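You operate a simulated robot arm through the tools that you are given. There is no shell and no other tool. Be economical: measure what you need, move in short steps, check, and stop when the job is done.

You are at the controls of a simulated robot arm. One attempt, no reset.

JOB
Slide the orange disc on the blue handle and spin the grey nut on tight.

The check looks at the end state, three seconds after you hand in, the way a careful person would. Anything else that was tipped, shoved, dropped, spilled or broken makes it a failure.

ROBOT AND FRAMES
A 7-joint arm with a two-finger parallel gripper, fixed in place. Base frame: the origin is at the foot of the arm, x ahead of it, y to its left, z up; the work surface is at about z = 770. Readings come in mm, rad, newtons and seconds.
With the tool pointing down near the work surface it reaches from about 300 to 700 mm from the base axis. Its first joint turns from -1.152 to 1.152 rad. Payload 1.57 kg.
The tool frame sits at the grasp point between the pads (the TCP): z along the fingers, y along the line on which they close. The tips reach 30 mm beyond it. The gripper opens to 110 mm. The fingers are 24 mm wide and 12 mm thick; the gripper's body (48 by 112 mm) begins 78 mm behind the TCP.
Orientation is told as [roll, pitch, yaw] about the base's x, y, z axes, in that order, counted from this pose: with the fingers straight down and closing along the base's y, the tool's x points along the base's -x, its y along +y and its z along -z.

CONTROLS
- The arm moves only by the tool play_rows. Its arguments are lists of equal length, an entry for each row: "rotation": the turn, a rotation vector about the base's x, y, z in rad, a list of three; "linear": the shift along the base's x, y, z in m, a list of three; "gripper": the finger opening in m, from 0 to 0.11. In form: {"rotation": [[rx, ry, rz], ...], "linear": [[tx, ty, tz], ...], "gripper": [gripper, ...]}. A call has 1 to 8 rows; each row shifts and turns the commanded pose from where the row before left it. A row lasts 0.2 s, in which the tool goes at most 50 mm and 0.15 rad; a call with a longer step from one row to the next is refused whole, and so is a gripper value outside its range. A pose out of reach is approached as far as the arm can. The call stops where the force on the tool passes 40 N (or 10 N more than at its start, if that is more) or the arm is blocked; 0.2 s more then pass. Each finger travels about 108 mm/s and halts on what it meets, pressing with about 40 N; the grip force reading is that of the motor and also rises with nothing between the fingers. The clock runs only during rows and for 0.2 s after the last one: add rows that do not move to give the fingers time. It gives the time, the measured TCP pose, the force on the tool (base axes), the opening and the grip force at its end, in the units of the frame above (readings bear some noise), and new pictures: "views" is both (left out), scene, wrist or none.
- Cameras (640 x 400 px; columns grow to the right, rows downward): "scene" is fixed at [157.2, -381.3, 1413.5]; the picture's right is [0.87, -0.50, 0.00], its down [-0.24, -0.42, -0.87] and it looks along [0.43, 0.76, -0.49] (base axes); focal length 350 px, centre (320, 200). "wrist" rides on the gripper at [-36, 0, -80] in the tool frame; the picture's right is [0.00, -1.00, 0.00], its down [0.97, 0.00, -0.24] and it looks along [0.24, 0.00, 0.97] (tool axes); focal length 218 px, centre (320, 200). There is no depth. A picture from a camera that has moved, and an enlarged one, comes with that camera's place and axes in the base frame and with its lens.
- inspect(camera, box): a new picture of the part [left, top, right, bottom] of that camera's present view, enlarged. It takes no simulated time.
- hand_in(): hands the job in; it is judged then, once.

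Work in short steps. Places have to be worked out from the pictures, the camera data and where the tool is seen: move nearer, look again, correct. Check each grasp and each placing, and mend what went wrong. You have 120 turns and 150 pictures in all, those below and enlarged ones among them. Open the gripper and draw the arm clear of the work before you hand the job in, unless the task says otherwise; then end with one line.

The tools are called after "Emit:" as a command line: name --argument value ..., lists and objects as JSON in quotes. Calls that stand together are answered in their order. play_rows: Moves the arm, as the interface text tells. Its arguments: {"type":"object","properties":{"rotation":{"type":"array"},"linear":{"type":"array"},"gripper":{"type":"array"},"views":{"type":"string","enum":["both","scene","wrist","none"]}},"required":["rotation","linear","gripper"]} The other tools are called the same way: inspect (camera, box) takes an enlarged picture of a part of a camera's view; hand_in () hands the job in.

At the start:

```text
t: 0.0
ee_pos: [423.3, 153.7, 1201.2]
tcp_rot: [-0.001, 0.0, 0.0]
contact_force: [0.3, -0.1, 0.5]
gripper_width: 110.2
gripper_force: 0.0
```

scene: 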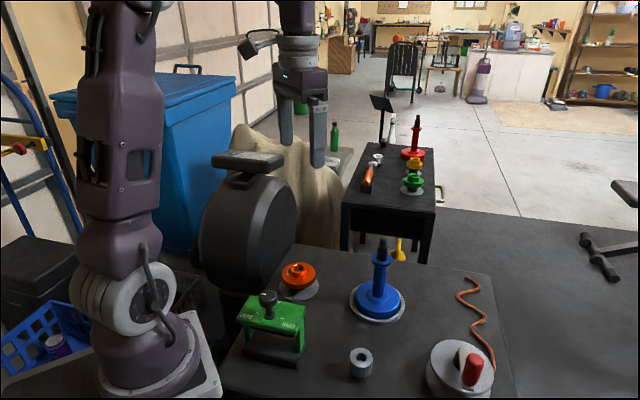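
wrist: 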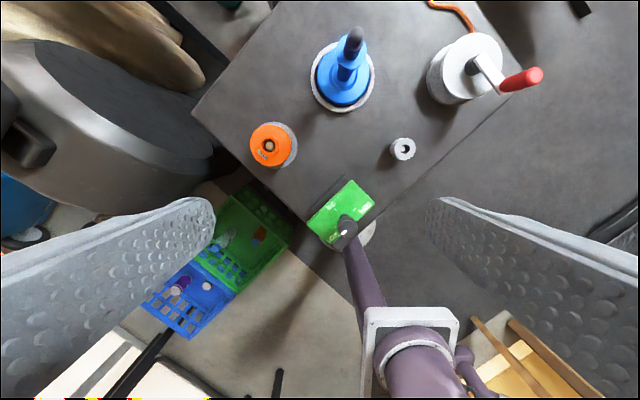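

I'll look at the parts enlarged first to judge shapes and places.

Emit:
inspect --camera "scene" --box '[220, 220, 520, 400]'

Emit:
inspect --camera "wrist" --box '[220, 10, 460, 180]'

Emit:
inspect --camera "scene" --box '[330, 90, 460, 220]'

```text
2.13 times, centred on (370, 310) of scene
camera zoom: at [157.2, -381.3, 1413.5], right [0.87, -0.5, 0.0], down [-0.24, -0.42, -0.87], along [0.43, 0.76, -0.49], focal length 746 px, centre (213, -35)
```

zoom: 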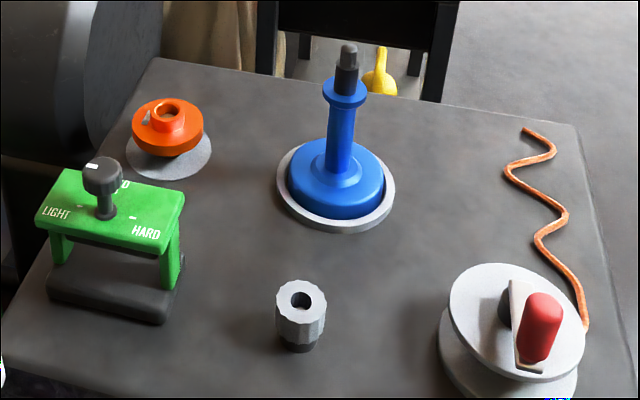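

```text
2.35 times, centred on (340, 95) of wrist
camera zoom: at [459.4, 154.5, 1280.7], right [0.0, -1.0, 0.0], down [-0.97, 0.0, 0.24], along [-0.24, 0.0, -0.97], focal length 514 px, centre (273, 447)
```

zoom: 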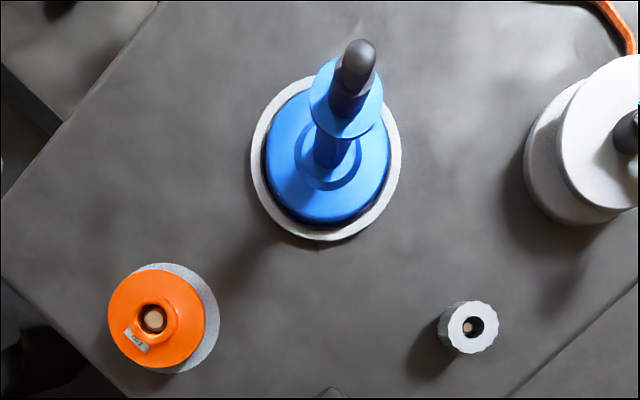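

```text
3.08 times, centred on (395, 155) of scene
camera zoom: at [157.2, -381.3, 1413.5], right [0.87, -0.5, 0.0], down [-0.24, -0.42, -0.87], along [0.43, 0.76, -0.49], focal length 1076 px, centre (89, 338)
```

zoom: 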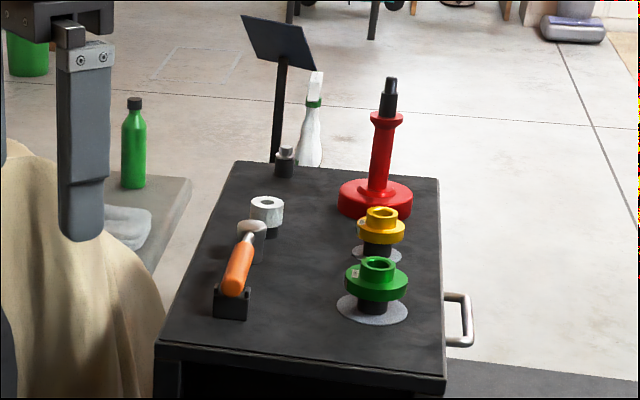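

The disc hole is at about (459, 262, 815), the nut at about (453, -27, 800) and the rod tip at about (597, 108, 957). The dark machine is close to the disc on the left, so I'll turn the gripper to close along x while moving above the disc at a safe height.

Emit:
play_rows --rotation '[[0, 0, -0.149], [0, 0, -0.149], [0, 0, -0.149], [0, 0, -0.149], [0, 0, -0.149], [0, 0, -0.149], [0, 0, -0.149], [0, 0, -0.149]]' --linear '[[0.005, 0.012, -0.01], [0.005, 0.012, -0.01], [0.005, 0.012, -0.01], [0.005, 0.012, -0.01], [0.004, 0.012, -0.01], [0.004, 0.012, -0.01], [0.004, 0.012, -0.01], [0.004, 0.012, -0.01]]' --gripper '[0.11, 0.11, 0.11, 0.11, 0.11, 0.11, 0.11, 0.11]' --views "none"

Emit:
play_rows --rotation '[[0, 0, -0.149], [0, 0, -0.149], [0, 0, -0.0808], [0, 0, 0]]' --linear '[[0, 0.012, -0.01], [0, 0, -0.01], [0, 0, -0.01], [0, 0, 0]]' --gripper '[0.11, 0.11, 0.11, 0.11]'

```text
t: 1.8
ee_pos: [460.0, 251.5, 1119.9]
tcp_rot: [-0.002, 0.001, -1.196]
contact_force: [0.6, 0.1, 0.5]
gripper_width: 109.8
gripper_force: 0.1
```

```text
t: 2.8
ee_pos: [458.9, 262.4, 1090.0]
tcp_rot: [0.0, 0.001, -1.574]
contact_force: [0.5, -0.1, -0.5]
gripper_width: 110.0
gripper_force: 0.1
camera wrist: at [459.1, 227.0, 1169.9], right [-1.0, 0.0, 0.0], down [0.0, 0.97, 0.24], along [0.0, 0.24, -0.97], focal length 218 px, centre (320, 200)
```

scene: 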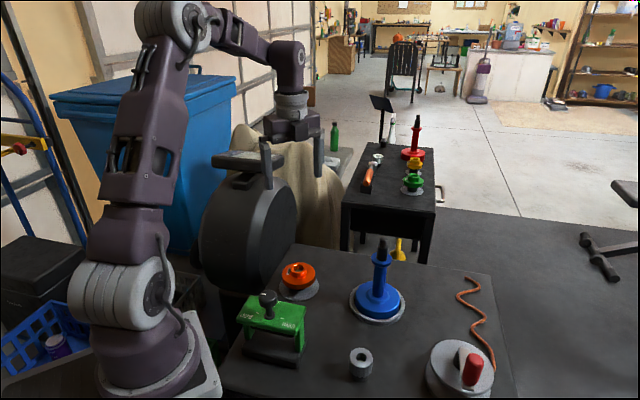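
wrist: 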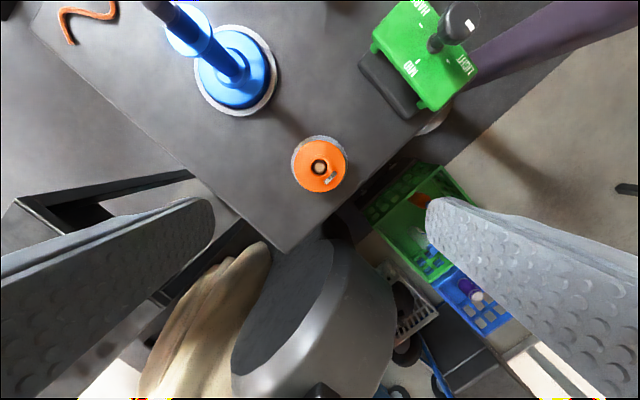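

The disc is centred below, at about (459, 260). The machine edge appears to be at y of 305 or more, and the narrow gripper body clears that. I'll descend partway and look again.

Emit:
play_rows --rotation '[[0, 0, 0], [0, 0, 0], [0, 0, 0], [0, 0, 0], [0, 0, 0], [0, 0, 0]]' --linear '[[0, 0, -0.03], [0, 0, -0.03], [0, 0, -0.03], [0, 0, -0.03], [0, 0, -0.03], [0, 0, -0.03]]' --gripper '[0.11, 0.11, 0.11, 0.11, 0.11, 0.11]'

Emit:
inspect --camera "scene" --box '[200, 140, 400, 320]'

```text
t: 4.2
ee_pos: [457.7, 261.7, 910.7]
tcp_rot: [0.001, 0.0, -1.572]
contact_force: [0.6, -0.2, 0.4]
gripper_width: 110.0
gripper_force: 0.0
camera wrist: at [458.4, 226.5, 990.2], right [-1.0, 0.0, 0.0], down [0.0, 0.97, 0.24], along [0.0, 0.24, -0.97], focal length 218 px, centre (320, 200)
```

scene: 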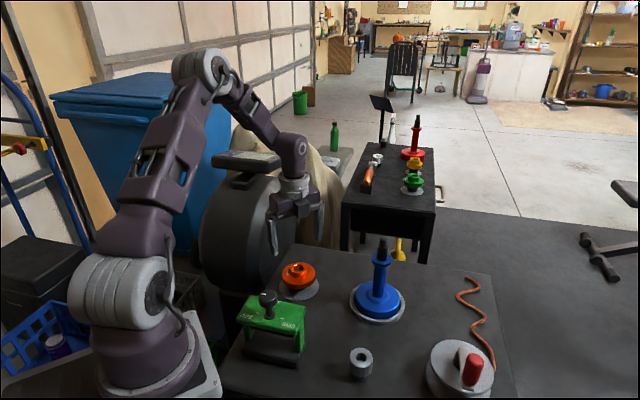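
wrist: 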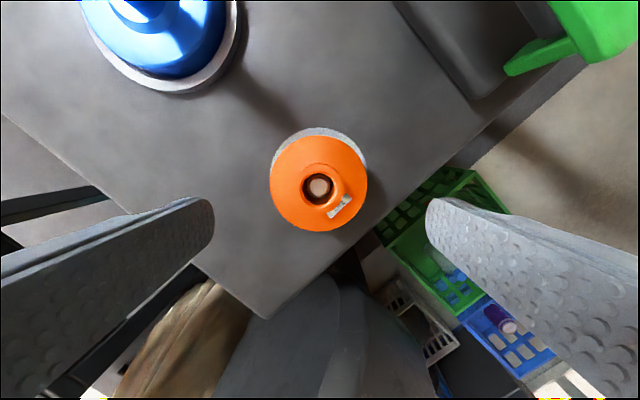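

```text
2.22 times, centred on (300, 230) of scene
camera zoom: at [157.2, -381.3, 1413.5], right [0.87, -0.5, 0.0], down [-0.24, -0.42, -0.87], along [0.43, 0.76, -0.49], focal length 777 px, centre (364, 133)
```

zoom: 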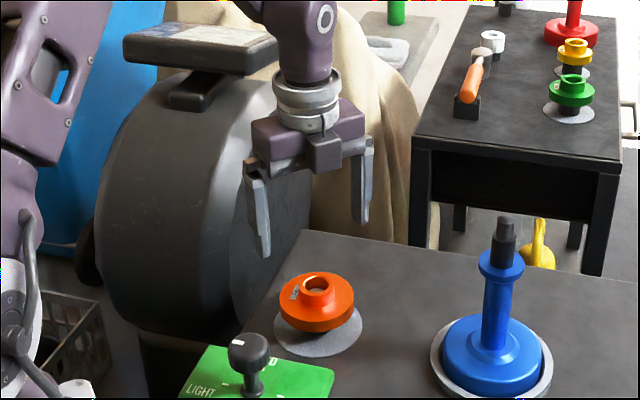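

The disc measures about 82 mm wide, centred near (460, 258.5). I'll lower further with a small correction and re-measure.

Emit:
play_rows --rotation '[[0, 0, 0], [0, 0, 0], [0, 0, 0]]' --linear '[[0.001, -0.003, -0.02], [0, 0, -0.02], [0, 0, -0.02]]' --gripper '[0.11, 0.11, 0.11]'

Emit:
inspect --camera "scene" --box '[240, 200, 360, 310]'

```text
t: 5.0
ee_pos: [458.5, 259.5, 851.8]
tcp_rot: [0.0, -0.001, -1.57]
contact_force: [-0.8, 0.5, 0.6]
gripper_width: 110.2
gripper_force: 0.1
camera wrist: at [459.1, 224.2, 931.0], right [-1.0, 0.0, 0.0], down [0.0, 0.97, 0.24], along [0.0, 0.24, -0.97], focal length 218 px, centre (320, 200)
```

scene: 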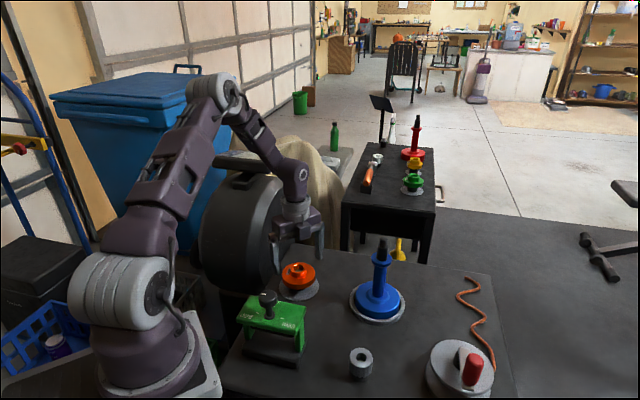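
wrist: 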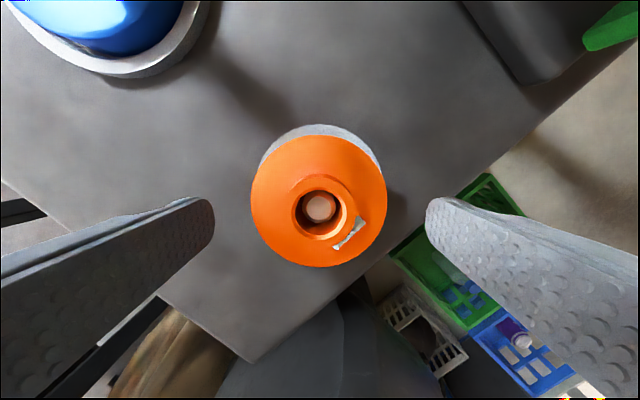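

```text
3.64 times, centred on (300, 255) of scene
camera zoom: at [157.2, -381.3, 1413.5], right [0.87, -0.5, 0.0], down [-0.24, -0.42, -0.87], along [0.43, 0.76, -0.49], focal length 1272 px, centre (393, 0)
```

zoom: 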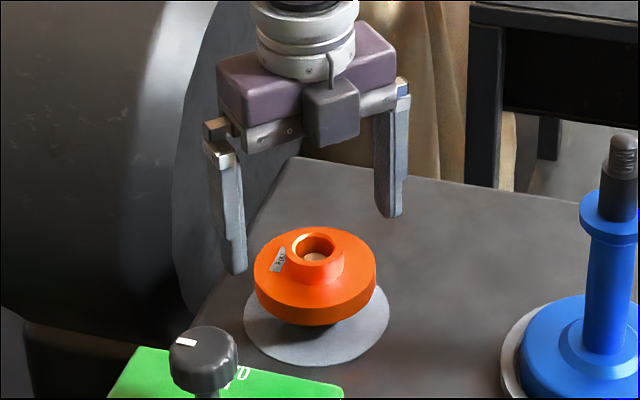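

The disc is about 88 mm across, its rim at roughly z 788–802, and it is centred. I'll lower to z≈808 and close.

Emit:
play_rows --rotation '[[0, 0, 0], [0, 0, 0], [0, 0, 0], [0, 0, 0], [0, 0, 0]]' --linear '[[0.001, 0, -0.022], [0, 0, -0.022], [0, 0, 0], [0, 0, 0], [0, 0, 0]]' --gripper '[0.11, 0.11, 0.11, 0.095, 0.08]'

Emit:
inspect --camera "scene" --box '[240, 200, 360, 310]'

```text
t: 6.2
ee_pos: [460.0, 260.4, 808.3]
tcp_rot: [0.0, 0.0, -1.571]
contact_force: [-2.5, 0.2, -0.6]
gripper_width: 84.6
gripper_force: 38.2
camera wrist: at [460.1, 223.7, 887.9], right [-1.0, 0.0, 0.0], down [0.0, 0.97, 0.24], along [0.0, 0.24, -0.97], focal length 218 px, centre (320, 200)
```

scene: 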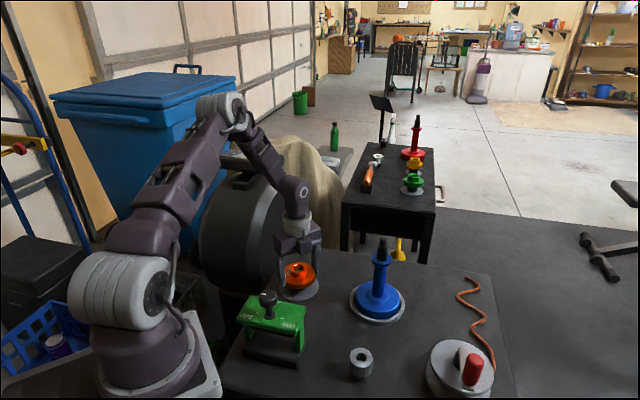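
wrist: 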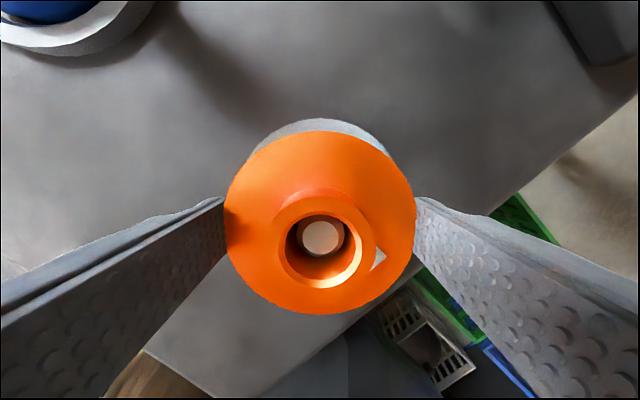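

```text
3.64 times, centred on (300, 255) of scene
camera zoom: at [157.2, -381.3, 1413.5], right [0.87, -0.5, 0.0], down [-0.24, -0.42, -0.87], along [0.43, 0.76, -0.49], focal length 1272 px, centre (393, 0)
```

zoom: 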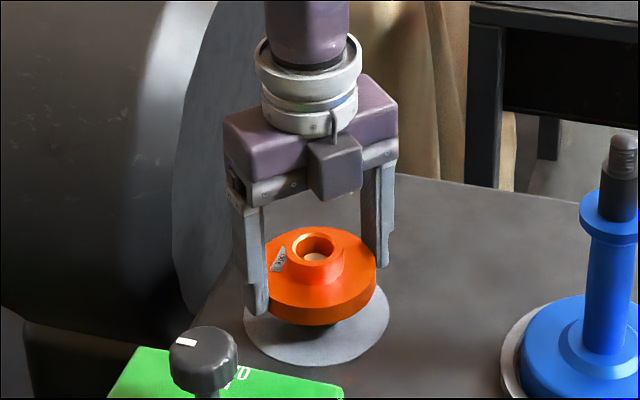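

Gripped at 84.6 mm. I'll lift straight up and check that the disc comes along.

Emit:
play_rows --rotation '[[0, 0, 0], [0, 0, 0], [0, 0, 0], [0, 0, 0], [0, 0, 0], [0, 0, 0], [0, 0, 0], [0, 0, 0]]' --linear '[[0, 0, 0.01], [0, 0, 0.02], [0, 0, 0.03], [0, 0, 0.03], [0, 0, 0.04], [0, 0, 0.04], [0, 0, 0.04], [0, 0, 0.03]]' --gripper '[0.08, 0.08, 0.08, 0.08, 0.08, 0.08, 0.08, 0.08]'

Emit:
inspect --camera "scene" --box '[240, 110, 440, 330]'

```text
t: 8.0
ee_pos: [461.0, 258.6, 1047.1]
tcp_rot: [-0.002, -0.002, -1.571]
contact_force: [0.5, 0.0, -7.0]
gripper_width: 84.8
gripper_force: 40.1
camera wrist: at [462.0, 222.6, 1127.0], right [-1.0, 0.0, 0.0], down [0.0, 0.97, 0.24], along [0.0, 0.24, -0.97], focal length 218 px, centre (320, 200)
```

scene: 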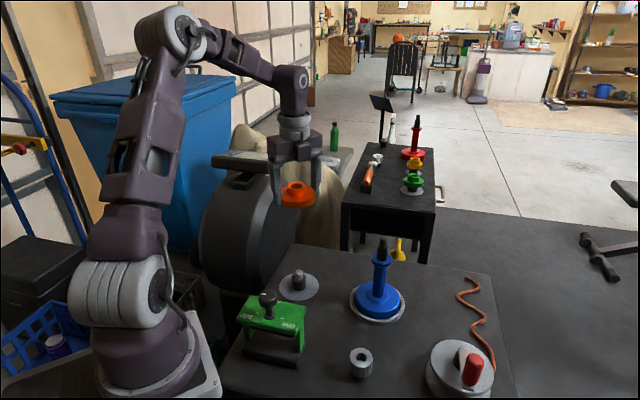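
wrist: 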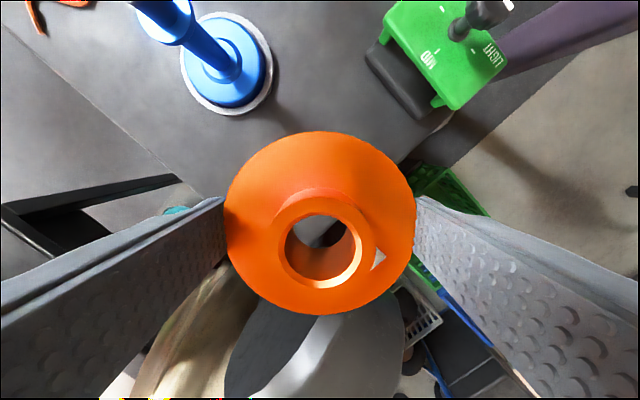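

```text
1.82 times, centred on (340, 220) of scene
camera zoom: at [157.3, -381.3, 1413.5], right [0.87, -0.5, 0.0], down [-0.24, -0.42, -0.87], along [0.43, 0.76, -0.49], focal length 636 px, centre (284, 164)
```

zoom: 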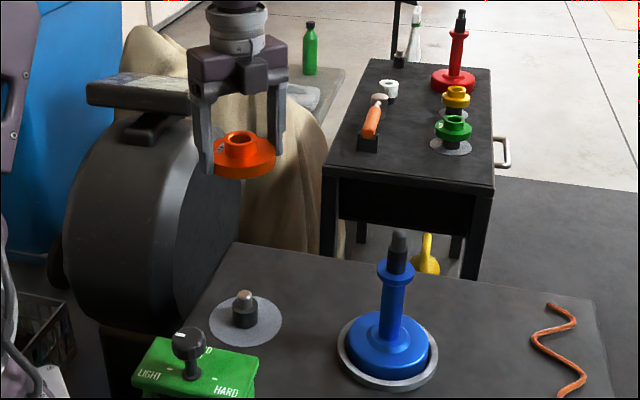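

The disc is held and the peg is left behind. Next I'll move beside the rod, keeping above it, so the wrist camera can measure it.

Emit:
play_rows --rotation '[[0, 0, 0], [0, 0, 0], [0, 0, 0], [0, 0, 0], [0, 0, 0], [0, 0, 0]]' --linear '[[0.027, -0.018, 0], [0.027, -0.018, 0], [0.027, -0.018, 0], [0.027, -0.018, 0], [0.027, -0.018, 0], [0, 0, 0]]' --gripper '[0.08, 0.08, 0.08, 0.08, 0.08, 0.08]'

Emit:
inspect --camera "wrist" --box '[220, 70, 420, 330]'

Emit:
inspect --camera "scene" --box '[310, 130, 450, 330]'

```text
t: 9.4
ee_pos: [596.5, 169.2, 1047.6]
tcp_rot: [-0.001, -0.001, -1.57]
contact_force: [0.2, -0.1, -7.0]
gripper_width: 84.8
gripper_force: 39.9
camera wrist: at [596.8, 133.1, 1127.6], right [-1.0, 0.0, 0.0], down [0.0, 0.97, 0.24], along [0.0, 0.24, -0.97], focal length 218 px, centre (320, 200)
```

scene: 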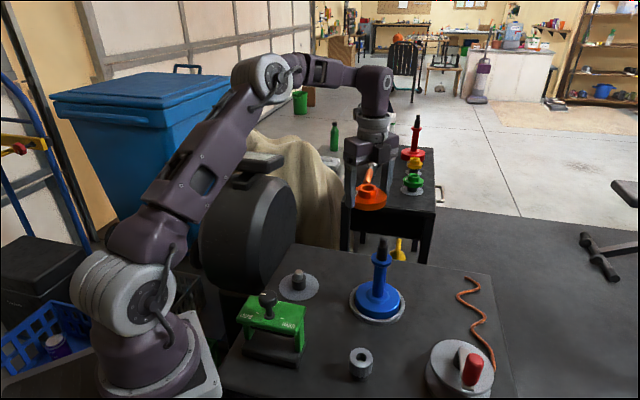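
wrist: 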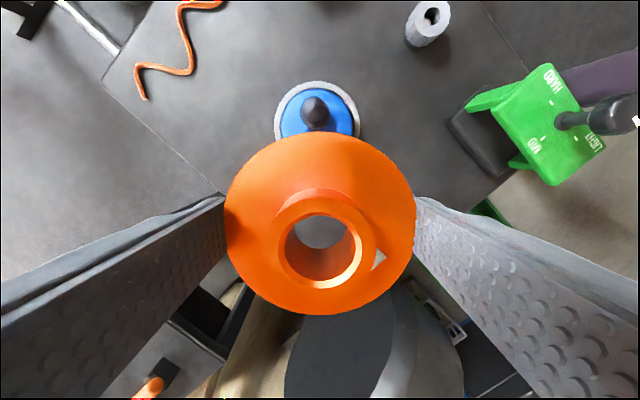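

```text
1.54 times, centred on (320, 200) of wrist
camera zoom: at [596.8, 133.1, 1127.6], right [-1.0, 0.0, 0.0], down [0.0, 0.97, 0.24], along [0.0, 0.24, -0.97], focal length 336 px, centre (320, 200)
```

zoom: 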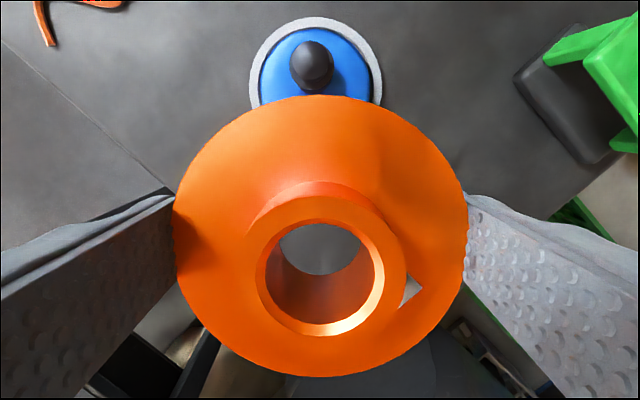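

```text
2.00 times, centred on (380, 230) of scene
camera zoom: at [157.4, -381.3, 1413.5], right [0.87, -0.5, 0.0], down [-0.24, -0.42, -0.87], along [0.43, 0.76, -0.49], focal length 699 px, centre (200, 140)
```

zoom: 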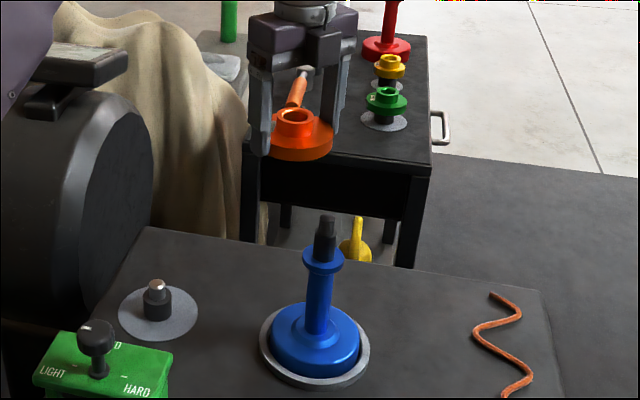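

The rod is at about (601.5, 108) with its tip at z≈950, and the bore centre is about 1 mm to +y of the TCP. I'll go above the rod at TCP z≈1000 and check the alignment from the scene camera.

Emit:
play_rows --rotation '[[0, 0, 0], [0, 0, 0], [0, 0, 0], [0, 0, 0], [0, 0, 0]]' --linear '[[0.002, -0.031, 0], [0.003, -0.031, 0], [0, 0, -0.02], [0, 0, -0.027], [0, 0, 0]]' --gripper '[0.08, 0.08, 0.08, 0.08, 0.08]' --views "wrist"

Emit:
inspect --camera "scene" --box '[330, 190, 430, 290]'

```text
t: 10.6
ee_pos: [602.0, 107.9, 1000.0]
tcp_rot: [0.0, 0.0, -1.569]
contact_force: [-0.2, 0.0, -6.6]
gripper_width: 85.0
gripper_force: 39.7
camera wrist: at [601.1, 72.1, 1079.4], right [-1.0, 0.0, 0.0], down [0.0, 0.97, 0.24], along [0.0, 0.24, -0.97], focal length 218 px, centre (320, 200)
```

wrist: 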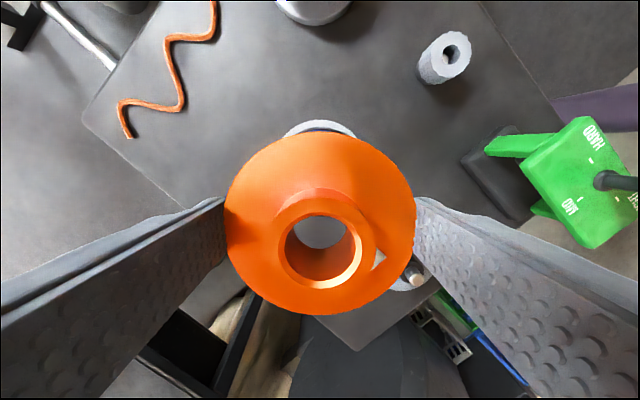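

```text
4.00 times, centred on (380, 240) of scene
camera zoom: at [157.4, -381.3, 1413.5], right [0.87, -0.5, 0.0], down [-0.24, -0.42, -0.87], along [0.43, 0.76, -0.49], focal length 1399 px, centre (80, 40)
```

zoom: 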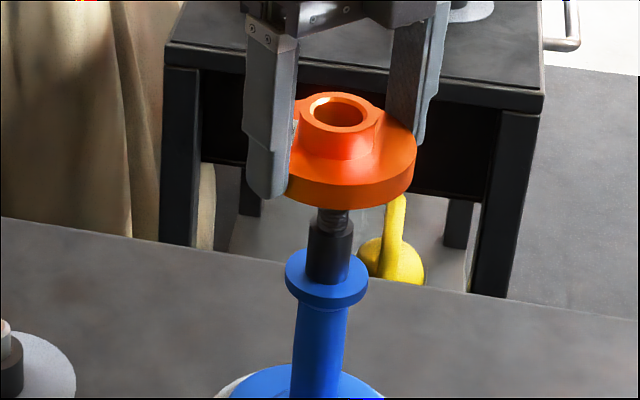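

The scene view suggests the disc should go about 2.5 mm to image-right to line up with the rod. I'll correct that, lower 20 mm and look again.

Emit:
play_rows --rotation '[[0, 0, 0], [0, 0, 0], [0, 0, 0]]' --linear '[[0.0022, -0.0012, 0], [0, 0, -0.02], [0, 0, 0]]' --gripper '[0.08, 0.08, 0.08]' --views "none"

Emit:
inspect --camera "scene" --box '[330, 190, 430, 290]'

Emit:
inspect --camera "wrist" --box '[220, 110, 420, 330]'

```text
t: 11.4
ee_pos: [603.7, 106.3, 980.5]
tcp_rot: [0.0, -0.001, -1.57]
contact_force: [-0.1, -0.7, -6.6]
gripper_width: 85.0
gripper_force: 40.3
```

```text
4.00 times, centred on (380, 240) of scene
camera zoom: at [157.4, -381.3, 1413.5], right [0.87, -0.5, 0.0], down [-0.24, -0.42, -0.87], along [0.43, 0.76, -0.49], focal length 1399 px, centre (80, 40)
```

zoom: 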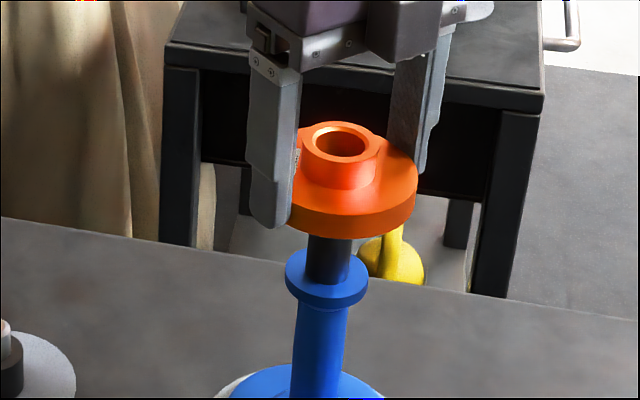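

```text
1.82 times, centred on (320, 220) of wrist
camera zoom: at [603.6, 70.5, 1060.1], right [-1.0, 0.0, 0.0], down [0.0, 0.97, 0.24], along [0.0, 0.24, -0.97], focal length 397 px, centre (320, 164)
```

zoom: 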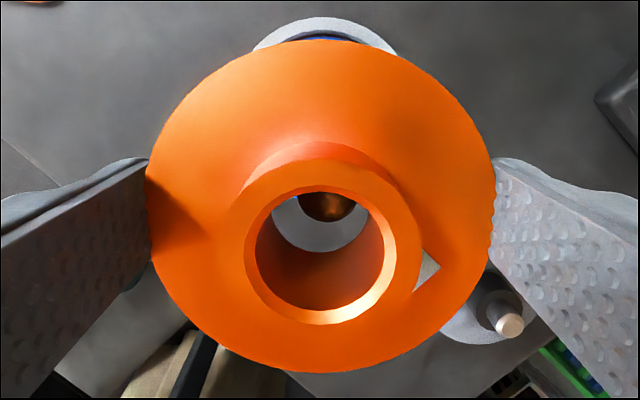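

The tip shows in the bore slightly off-centre. I'll correct by (-1.2, -1.5) mm and lower slowly, watching force.

Emit:
play_rows --rotation '[[0, 0, 0], [0, 0, 0], [0, 0, 0]]' --linear '[[-0.0012, -0.0015, 0], [0, 0, -0.01], [0, 0, 0]]' --gripper '[0.08, 0.08, 0.08]' --views "none"

Emit:
inspect --camera "wrist" --box '[220, 110, 420, 330]'

```text
t: 12.2
ee_pos: [602.6, 104.6, 970.0]
tcp_rot: [-0.001, 0.002, -1.57]
contact_force: [-0.3, 0.6, -6.6]
gripper_width: 84.9
gripper_force: 40.0
```

```text
1.82 times, centred on (320, 220) of wrist
camera zoom: at [602.5, 68.7, 1049.6], right [-1.0, 0.0, 0.0], down [0.0, 0.97, 0.24], along [0.0, 0.24, -0.97], focal length 397 px, centre (320, 164)
```

zoom: 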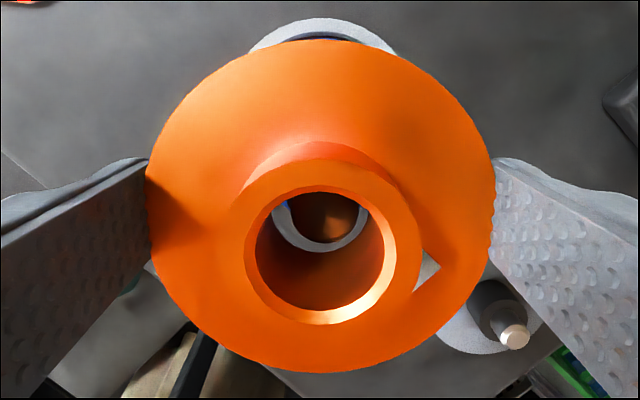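

The tip sits about 1 mm off in x and 1.4 mm off in y from the bore centre. I'll nudge to correct and lower another 10 mm.

Emit:
play_rows --rotation '[[0, 0, 0], [0, 0, 0], [0, 0, 0], [0, 0, 0]]' --linear '[[-0.0009, 0.0013, 0], [0, 0, -0.006], [0, 0, -0.006], [0, 0, 0]]' --gripper '[0.08, 0.08, 0.08, 0.08]' --views "none"

Emit:
inspect --camera "wrist" --box '[220, 110, 420, 330]'

Emit:
inspect --camera "scene" --box '[330, 190, 430, 290]'

```text
t: 13.2
ee_pos: [600.7, 104.5, 958.0]
tcp_rot: [0.0, 0.0, -1.57]
contact_force: [-0.5, 0.4, -6.6]
gripper_width: 84.7
gripper_force: 40.1
```

```text
1.82 times, centred on (320, 220) of wrist
camera zoom: at [601.5, 69.7, 1037.4], right [-1.0, 0.0, 0.0], down [0.0, 0.97, 0.24], along [0.0, 0.24, -0.97], focal length 397 px, centre (320, 164)
```

zoom: 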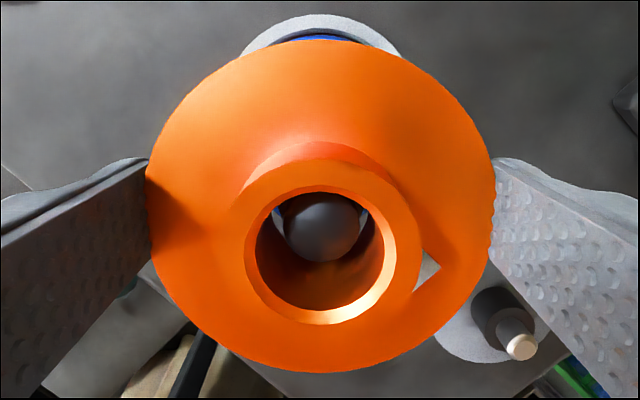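

```text
4.00 times, centred on (380, 240) of scene
camera zoom: at [157.4, -381.3, 1413.5], right [0.87, -0.5, 0.0], down [-0.24, -0.42, -0.87], along [0.43, 0.76, -0.49], focal length 1399 px, centre (80, 40)
```

zoom: 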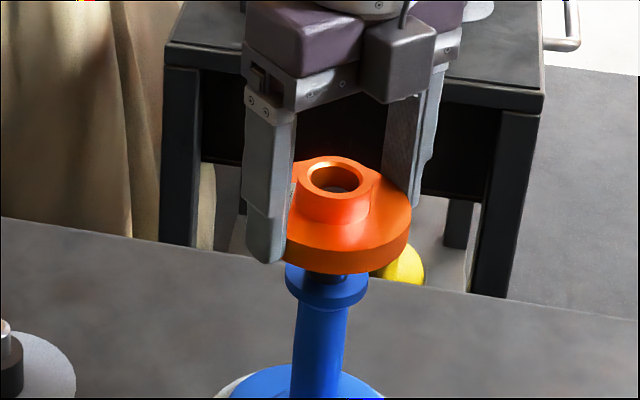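

The tip is in the bore with no contact. I'll continue down in small steps.

Emit:
play_rows --rotation '[[0, 0, 0], [0, 0, 0], [0, 0, 0], [0, 0, 0]]' --linear '[[0, -0.0005, -0.004], [0, 0, -0.004], [0, 0, -0.004], [0, 0, 0]]' --gripper '[0.08, 0.08, 0.08, 0.08]' --views "none"

Emit:
inspect --camera "wrist" --box '[220, 110, 420, 330]'

Emit:
inspect --camera "scene" --box '[330, 190, 430, 290]'

```text
t: 14.2
ee_pos: [602.7, 104.6, 946.5]
tcp_rot: [0.0, -0.001, -1.568]
contact_force: [-1.6, -1.5, -7.1]
gripper_width: 84.9
gripper_force: 40.3
```

```text
1.82 times, centred on (320, 220) of wrist
camera zoom: at [601.9, 68.9, 1025.4], right [-1.0, 0.0, 0.0], down [0.0, 0.97, 0.24], along [0.0, 0.24, -0.97], focal length 397 px, centre (320, 164)
```

zoom: 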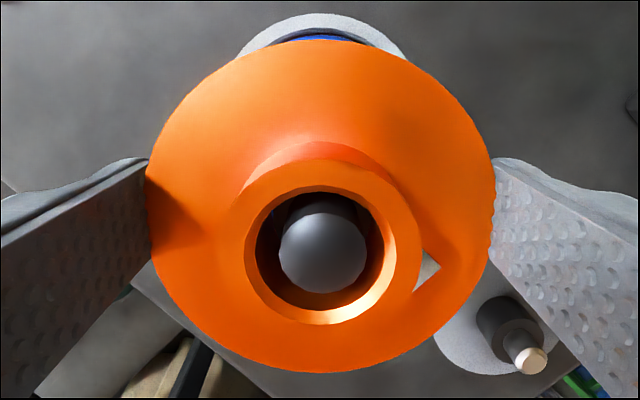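

```text
4.00 times, centred on (380, 240) of scene
camera zoom: at [157.3, -381.3, 1413.5], right [0.87, -0.5, 0.0], down [-0.24, -0.42, -0.87], along [0.43, 0.76, -0.49], focal length 1399 px, centre (80, 40)
```

zoom: 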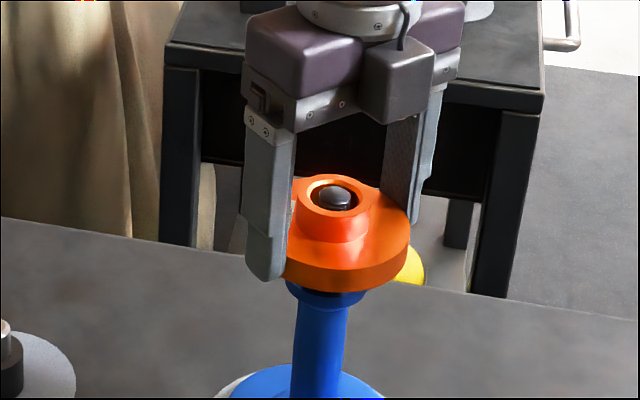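

It fits well. I'll continue down until the disc seats on the flange and the force changes.

Emit:
play_rows --rotation '[[0, 0, 0], [0, 0, 0], [0, 0, 0], [0, 0, 0], [0, 0, 0]]' --linear '[[-0.0005, 0, -0.003], [0, 0, -0.003], [0, 0, -0.003], [0, 0, -0.003], [0, 0, 0]]' --gripper '[0.08, 0.08, 0.08, 0.08, 0.08]' --views "none"

Emit:
inspect --camera "scene" --box '[330, 190, 430, 290]'

```text
t: 15.4
ee_pos: [599.9, 106.2, 933.8]
tcp_rot: [-0.001, 0.0, -1.573]
contact_force: [0.4, -1.8, -6.9]
gripper_width: 85.0
gripper_force: 40.1
```

```text
4.00 times, centred on (380, 240) of scene
camera zoom: at [157.4, -381.3, 1413.5], right [0.87, -0.5, 0.0], down [-0.24, -0.42, -0.87], along [0.43, 0.76, -0.49], focal length 1399 px, centre (80, 40)
```

zoom: 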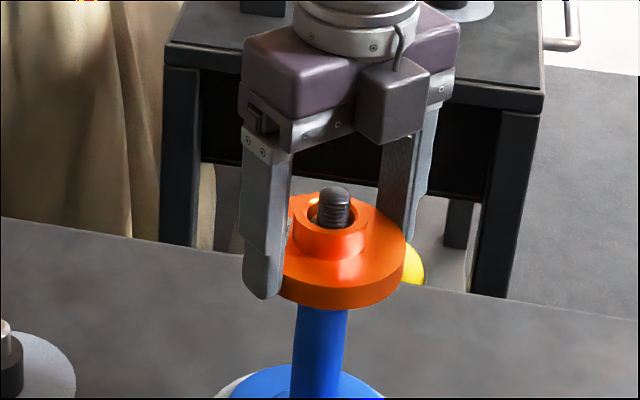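

Still free. I'll continue in 2 mm steps.

Emit:
play_rows --rotation '[[0, 0, 0], [0, 0, 0], [0, 0, 0], [0, 0, 0]]' --linear '[[0, 0, -0.002], [0, 0, -0.002], [0, 0, -0.002], [0, 0, 0]]' --gripper '[0.08, 0.08, 0.08, 0.08]' --views "none"

Emit:
inspect --camera "scene" --box '[330, 190, 430, 290]'

Emit:
inspect --camera "wrist" --box '[220, 110, 420, 330]'

```text
t: 16.4
ee_pos: [600.8, 105.8, 927.8]
tcp_rot: [0.0, -0.001, -1.572]
contact_force: [0.2, -4.0, -4.1]
gripper_width: 84.9
gripper_force: 40.4
```

```text
4.00 times, centred on (380, 240) of scene
camera zoom: at [157.3, -381.4, 1413.5], right [0.87, -0.5, 0.0], down [-0.24, -0.42, -0.87], along [0.43, 0.76, -0.49], focal length 1399 px, centre (80, 40)
```

zoom: 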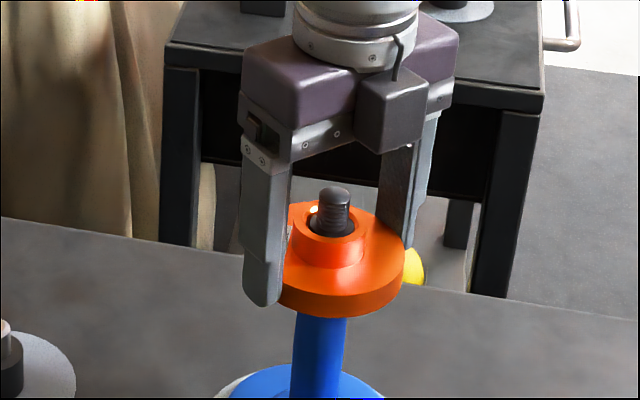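

```text
1.82 times, centred on (320, 220) of wrist
camera zoom: at [601.3, 69.5, 1007.1], right [-1.0, 0.0, 0.0], down [0.0, 0.97, 0.24], along [0.0, 0.24, -0.97], focal length 397 px, centre (320, 164)
```

zoom: 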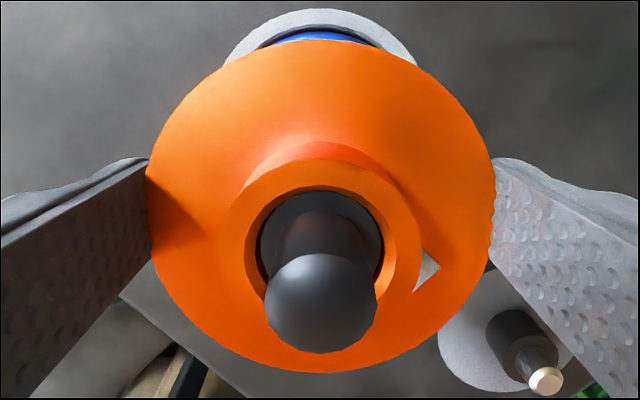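

There is a 4 N side load toward -y. I'll ease the disc 0.8 mm that way and lower further.

Emit:
play_rows --rotation '[[0, 0, 0], [0, 0, 0], [0, 0, 0], [0, 0, 0]]' --linear '[[0, -0.0008, 0], [0, 0, -0.002], [0, 0, -0.002], [0, 0, 0]]' --gripper '[0.08, 0.08, 0.08, 0.08]' --views "none"

Emit:
inspect --camera "scene" --box '[330, 190, 430, 290]'

```text
t: 17.4
ee_pos: [601.3, 105.2, 924.2]
tcp_rot: [0.004, 0.001, -1.57]
contact_force: [-5.2, 4.2, 31.4]
gripper_width: 85.0
gripper_force: 40.1
```

```text
4.00 times, centred on (380, 240) of scene
camera zoom: at [156.5, -381.3, 1413.6], right [0.87, -0.5, 0.0], down [-0.24, -0.42, -0.87], along [0.44, 0.76, -0.49], focal length 1399 px, centre (80, 40)
```

zoom: 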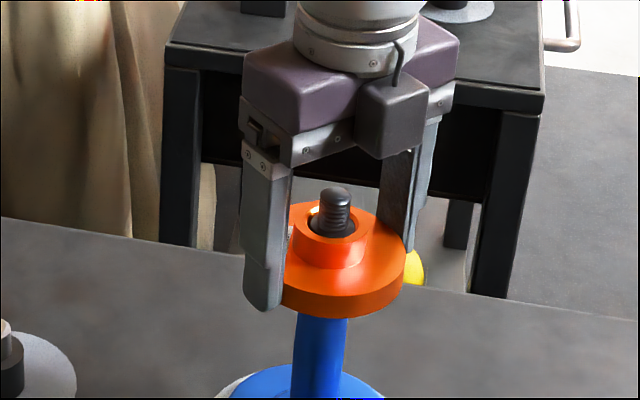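

Contact at 31 N with TCP z≈925 matches the flange height, so the disc is seated. I'll relax the push and open.

Emit:
play_rows --rotation '[[0, 0, 0], [0, 0, 0], [0, 0, 0], [0, 0, 0]]' --linear '[[0, 0, 0.002], [0, 0, 0], [0, 0, 0], [0, 0, 0]]' --gripper '[0.08, 0.095, 0.11, 0.11]' --views "none"

Emit:
inspect --camera "scene" --box '[320, 180, 440, 330]'

Emit:
inspect --camera "wrist" --box '[190, 60, 450, 330]'

```text
t: 18.4
ee_pos: [600.5, 105.2, 924.6]
tcp_rot: [-0.001, -0.001, -1.57]
contact_force: [-0.3, -0.7, 0.7]
gripper_width: 109.8
gripper_force: 0.1
```

```text
2.67 times, centred on (380, 255) of scene
camera zoom: at [157.2, -381.3, 1413.5], right [0.87, -0.5, 0.0], down [-0.24, -0.42, -0.87], along [0.43, 0.76, -0.49], focal length 932 px, centre (160, 53)
```

zoom: 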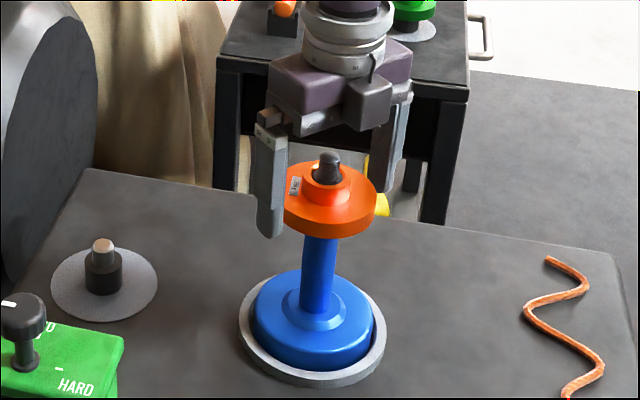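

```text
1.48 times, centred on (320, 195) of wrist
camera zoom: at [601.3, 68.9, 1005.2], right [-1.0, 0.0, 0.0], down [0.0, 0.97, 0.24], along [0.0, 0.24, -0.97], focal length 323 px, centre (320, 207)
```

zoom: 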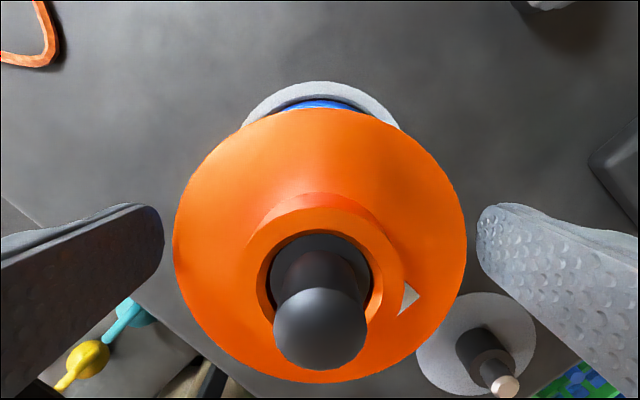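

The disc rests on the handle flange. Now I'll raise clear, then go to the nut while turning back to yaw 0.

Emit:
play_rows --rotation '[[0, 0, 0], [0, 0, 0], [0, 0, 0], [0, 0, 0], [0, 0, 0.148], [0, 0, 0.148], [0, 0, 0.148], [0, 0, 0.148]]' --linear '[[0, 0, 0.03], [0, 0, 0.03], [0, 0, 0.04], [0, 0, 0.02], [-0.015, -0.013, 0], [-0.015, -0.013, 0], [-0.015, -0.013, 0], [-0.015, -0.013, 0]]' --gripper '[0.11, 0.11, 0.11, 0.11, 0.11, 0.11, 0.11, 0.11]' --views "none"

Emit:
play_rows --rotation '[[0, 0, 0.148], [0, 0, 0.148], [0, 0, 0.148], [0, 0, 0.148], [0, 0, 0.148], [0, 0, 0.148], [0, 0, 0.0908], [0, 0, 0]]' --linear '[[-0.013, -0.012, 0], [-0.013, -0.012, 0], [-0.013, -0.012, 0], [-0.013, -0.012, 0], [-0.013, -0.012, -0.025], [-0.013, -0.012, -0.025], [-0.01, -0.006, -0.025], [0, 0, 0]]' --gripper '[0.11, 0.11, 0.11, 0.11, 0.11, 0.11, 0.11, 0.11]'

```text
t: 20.2
ee_pos: [538.6, 52.4, 1046.6]
tcp_rot: [0.0, 0.0, -0.976]
contact_force: [-0.6, -0.5, 0.4]
gripper_width: 110.2
gripper_force: 0.1
```

```text
t: 22.0
ee_pos: [452.3, -25.2, 971.5]
tcp_rot: [0.0, 0.0, 0.002]
contact_force: [0.2, 0.4, -0.2]
gripper_width: 109.7
gripper_force: 0.0
camera wrist: at [489.0, -24.8, 1050.5], right [0.0, -1.0, 0.0], down [-0.97, 0.0, 0.24], along [-0.24, 0.0, -0.97], focal length 218 px, centre (320, 200)
```

scene: 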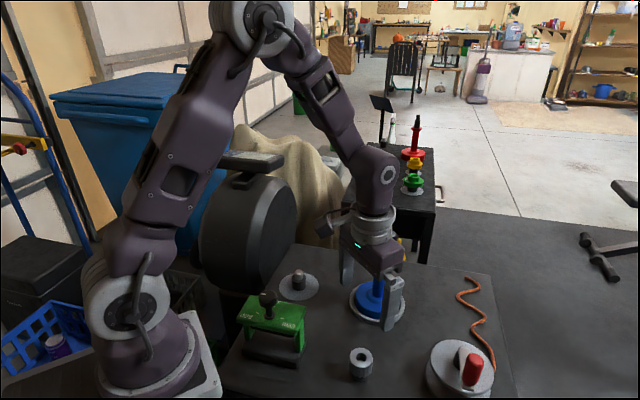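
wrist: 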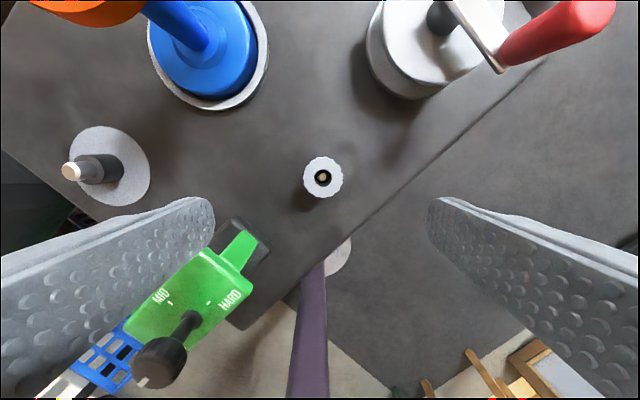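

The nut is at about (455, -28). I'll shift, narrow the fingers to 80 mm and lower for a closer look.

Emit:
play_rows --rotation '[[0, 0, 0], [0, 0, 0], [0, 0, 0], [0, 0, 0], [0, 0, 0]]' --linear '[[0.0025, -0.003, -0.03], [0, 0, -0.03], [0, 0, -0.03], [0, 0, -0.03], [0, 0, 0]]' --gripper '[0.08, 0.08, 0.08, 0.08, 0.08]' --views "wrist"

Emit:
inspect --camera "scene" --box '[310, 270, 430, 390]'

```text
t: 23.2
ee_pos: [455.3, -27.2, 851.6]
tcp_rot: [0.002, 0.001, 0.001]
contact_force: [0.1, 0.4, 0.9]
gripper_width: 80.1
gripper_force: 0.0
camera wrist: at [490.8, -28.2, 931.4], right [0.0, -1.0, 0.0], down [-0.97, 0.0, 0.24], along [-0.24, 0.0, -0.97], focal length 218 px, centre (320, 200)
```

wrist: 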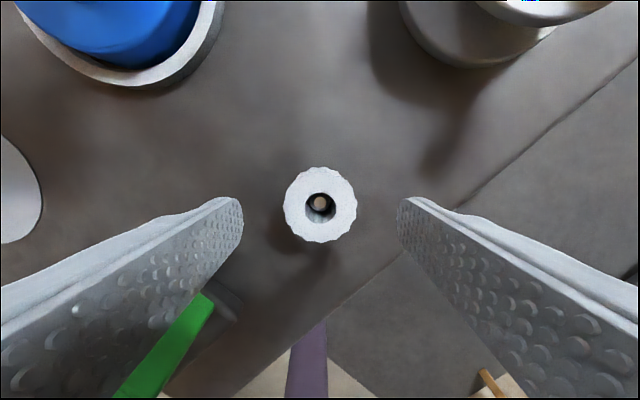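

```text
3.33 times, centred on (370, 330) of scene
camera zoom: at [157.2, -381.3, 1413.5], right [0.87, -0.5, 0.0], down [-0.24, -0.42, -0.87], along [0.43, 0.76, -0.49], focal length 1166 px, centre (153, -233)
```

zoom: 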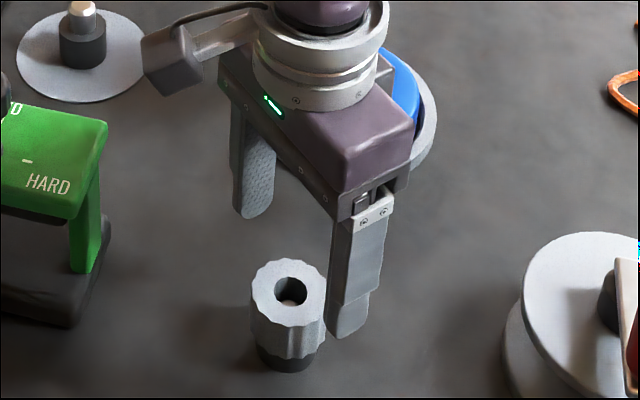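

The nut spans z≈780–806 and is centred. I'll lower to TCP z≈815, so the tips stay above the nut's bottom, and close.

Emit:
play_rows --rotation '[[0, 0, 0], [0, 0, 0], [0, 0, 0], [0, 0, 0], [0, 0, 0], [0, 0, 0]]' --linear '[[0, 0, -0.018], [0, 0, -0.018], [0, 0, 0], [0, 0, 0], [0, 0, 0], [0, 0, 0]]' --gripper '[0.08, 0.08, 0.06, 0.04, 0.035, 0.035]' --views "wrist"

Emit:
inspect --camera "scene" --box '[310, 270, 430, 390]'

```text
t: 24.6
ee_pos: [455.4, -28.7, 815.6]
tcp_rot: [0.001, -0.001, -0.002]
contact_force: [-0.1, -0.1, -0.3]
gripper_width: 45.6
gripper_force: 40.0
camera wrist: at [491.6, -28.6, 895.4], right [0.0, -1.0, 0.0], down [-0.97, 0.0, 0.24], along [-0.24, 0.0, -0.97], focal length 218 px, centre (320, 200)
```

wrist: 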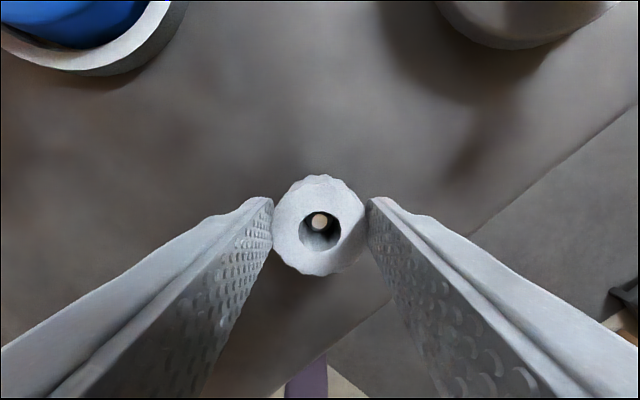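

```text
3.33 times, centred on (370, 330) of scene
camera zoom: at [157.2, -381.3, 1413.5], right [0.87, -0.5, 0.0], down [-0.24, -0.42, -0.87], along [0.43, 0.76, -0.49], focal length 1166 px, centre (153, -233)
```

zoom: 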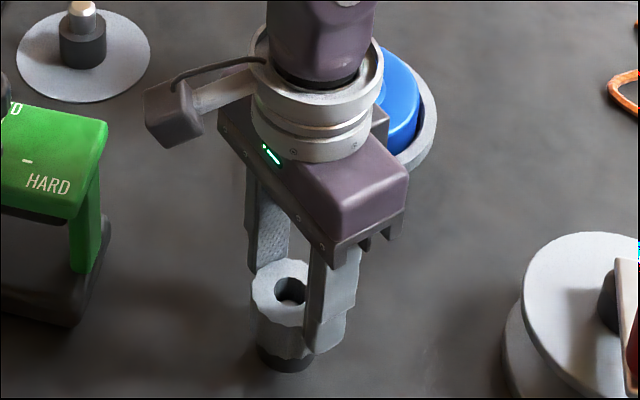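

The nut is gripped at 45.6 mm. I'll lift and head toward the rod, turning to yaw≈+1.5 to leave room for a clockwise turn.

Emit:
play_rows --rotation '[[0, 0, 0], [0, 0, 0], [0, 0, 0], [0, 0, 0], [0, 0, 0], [0, 0, 0.15], [0, 0, 0.15], [0, 0, 0.15]]' --linear '[[0, 0, 0.02], [0, 0, 0.04], [0, 0, 0.05], [0, 0, 0.05], [0, 0, 0.05], [0, 0, 0.02], [0, 0, 0], [0, 0, 0]]' --gripper '[0.035, 0.035, 0.035, 0.035, 0.035, 0.035, 0.035, 0.035]' --views "scene"

Emit:
play_rows --rotation '[[0, 0, 0.15], [0, 0, 0.15], [0, 0, 0.15], [0, 0, 0.15], [0, 0, 0.15], [0, 0, 0.15], [0, 0, 0.15], [0, 0, 0]]' --linear '[[0.02, 0.019, 0], [0.02, 0.019, 0], [0.02, 0.019, 0], [0.02, 0.019, 0], [0.02, 0.019, 0], [0.02, 0.019, 0], [0.015, 0.015, 0], [0, 0, 0]]' --gripper '[0.035, 0.035, 0.035, 0.035, 0.035, 0.035, 0.035, 0.035]' --views "both"

```text
t: 26.4
ee_pos: [457.0, -29.4, 1044.8]
tcp_rot: [-0.001, 0.001, 0.452]
contact_force: [1.2, -0.6, -0.5]
gripper_width: 45.8
gripper_force: 40.0
```

scene: 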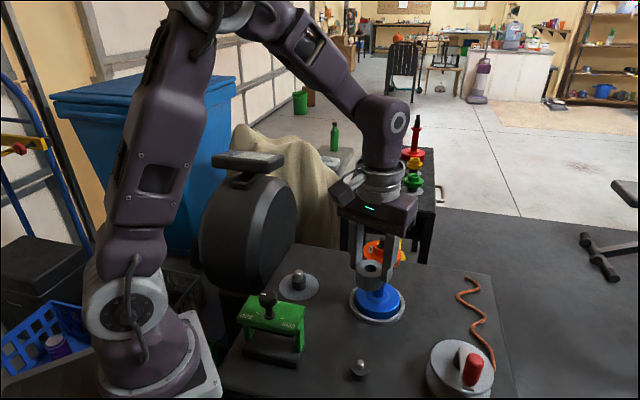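

```text
t: 28.2
ee_pos: [590.9, 101.1, 1046.3]
tcp_rot: [0.001, 0.0, 1.501]
contact_force: [-1.2, 0.0, -0.3]
gripper_width: 45.8
gripper_force: 40.0
camera wrist: at [594.1, 137.2, 1124.8], right [1.0, -0.07, 0.0], down [-0.07, -0.97, 0.24], along [-0.02, -0.24, -0.97], focal length 218 px, centre (320, 200)
```

scene: 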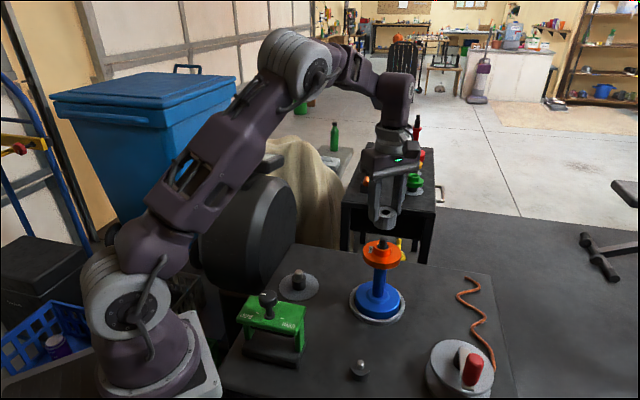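
wrist: 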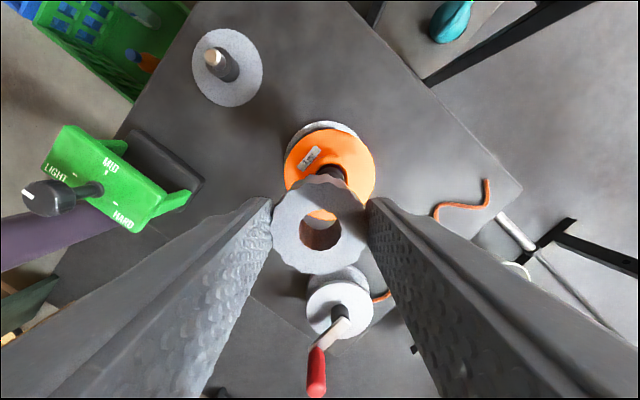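

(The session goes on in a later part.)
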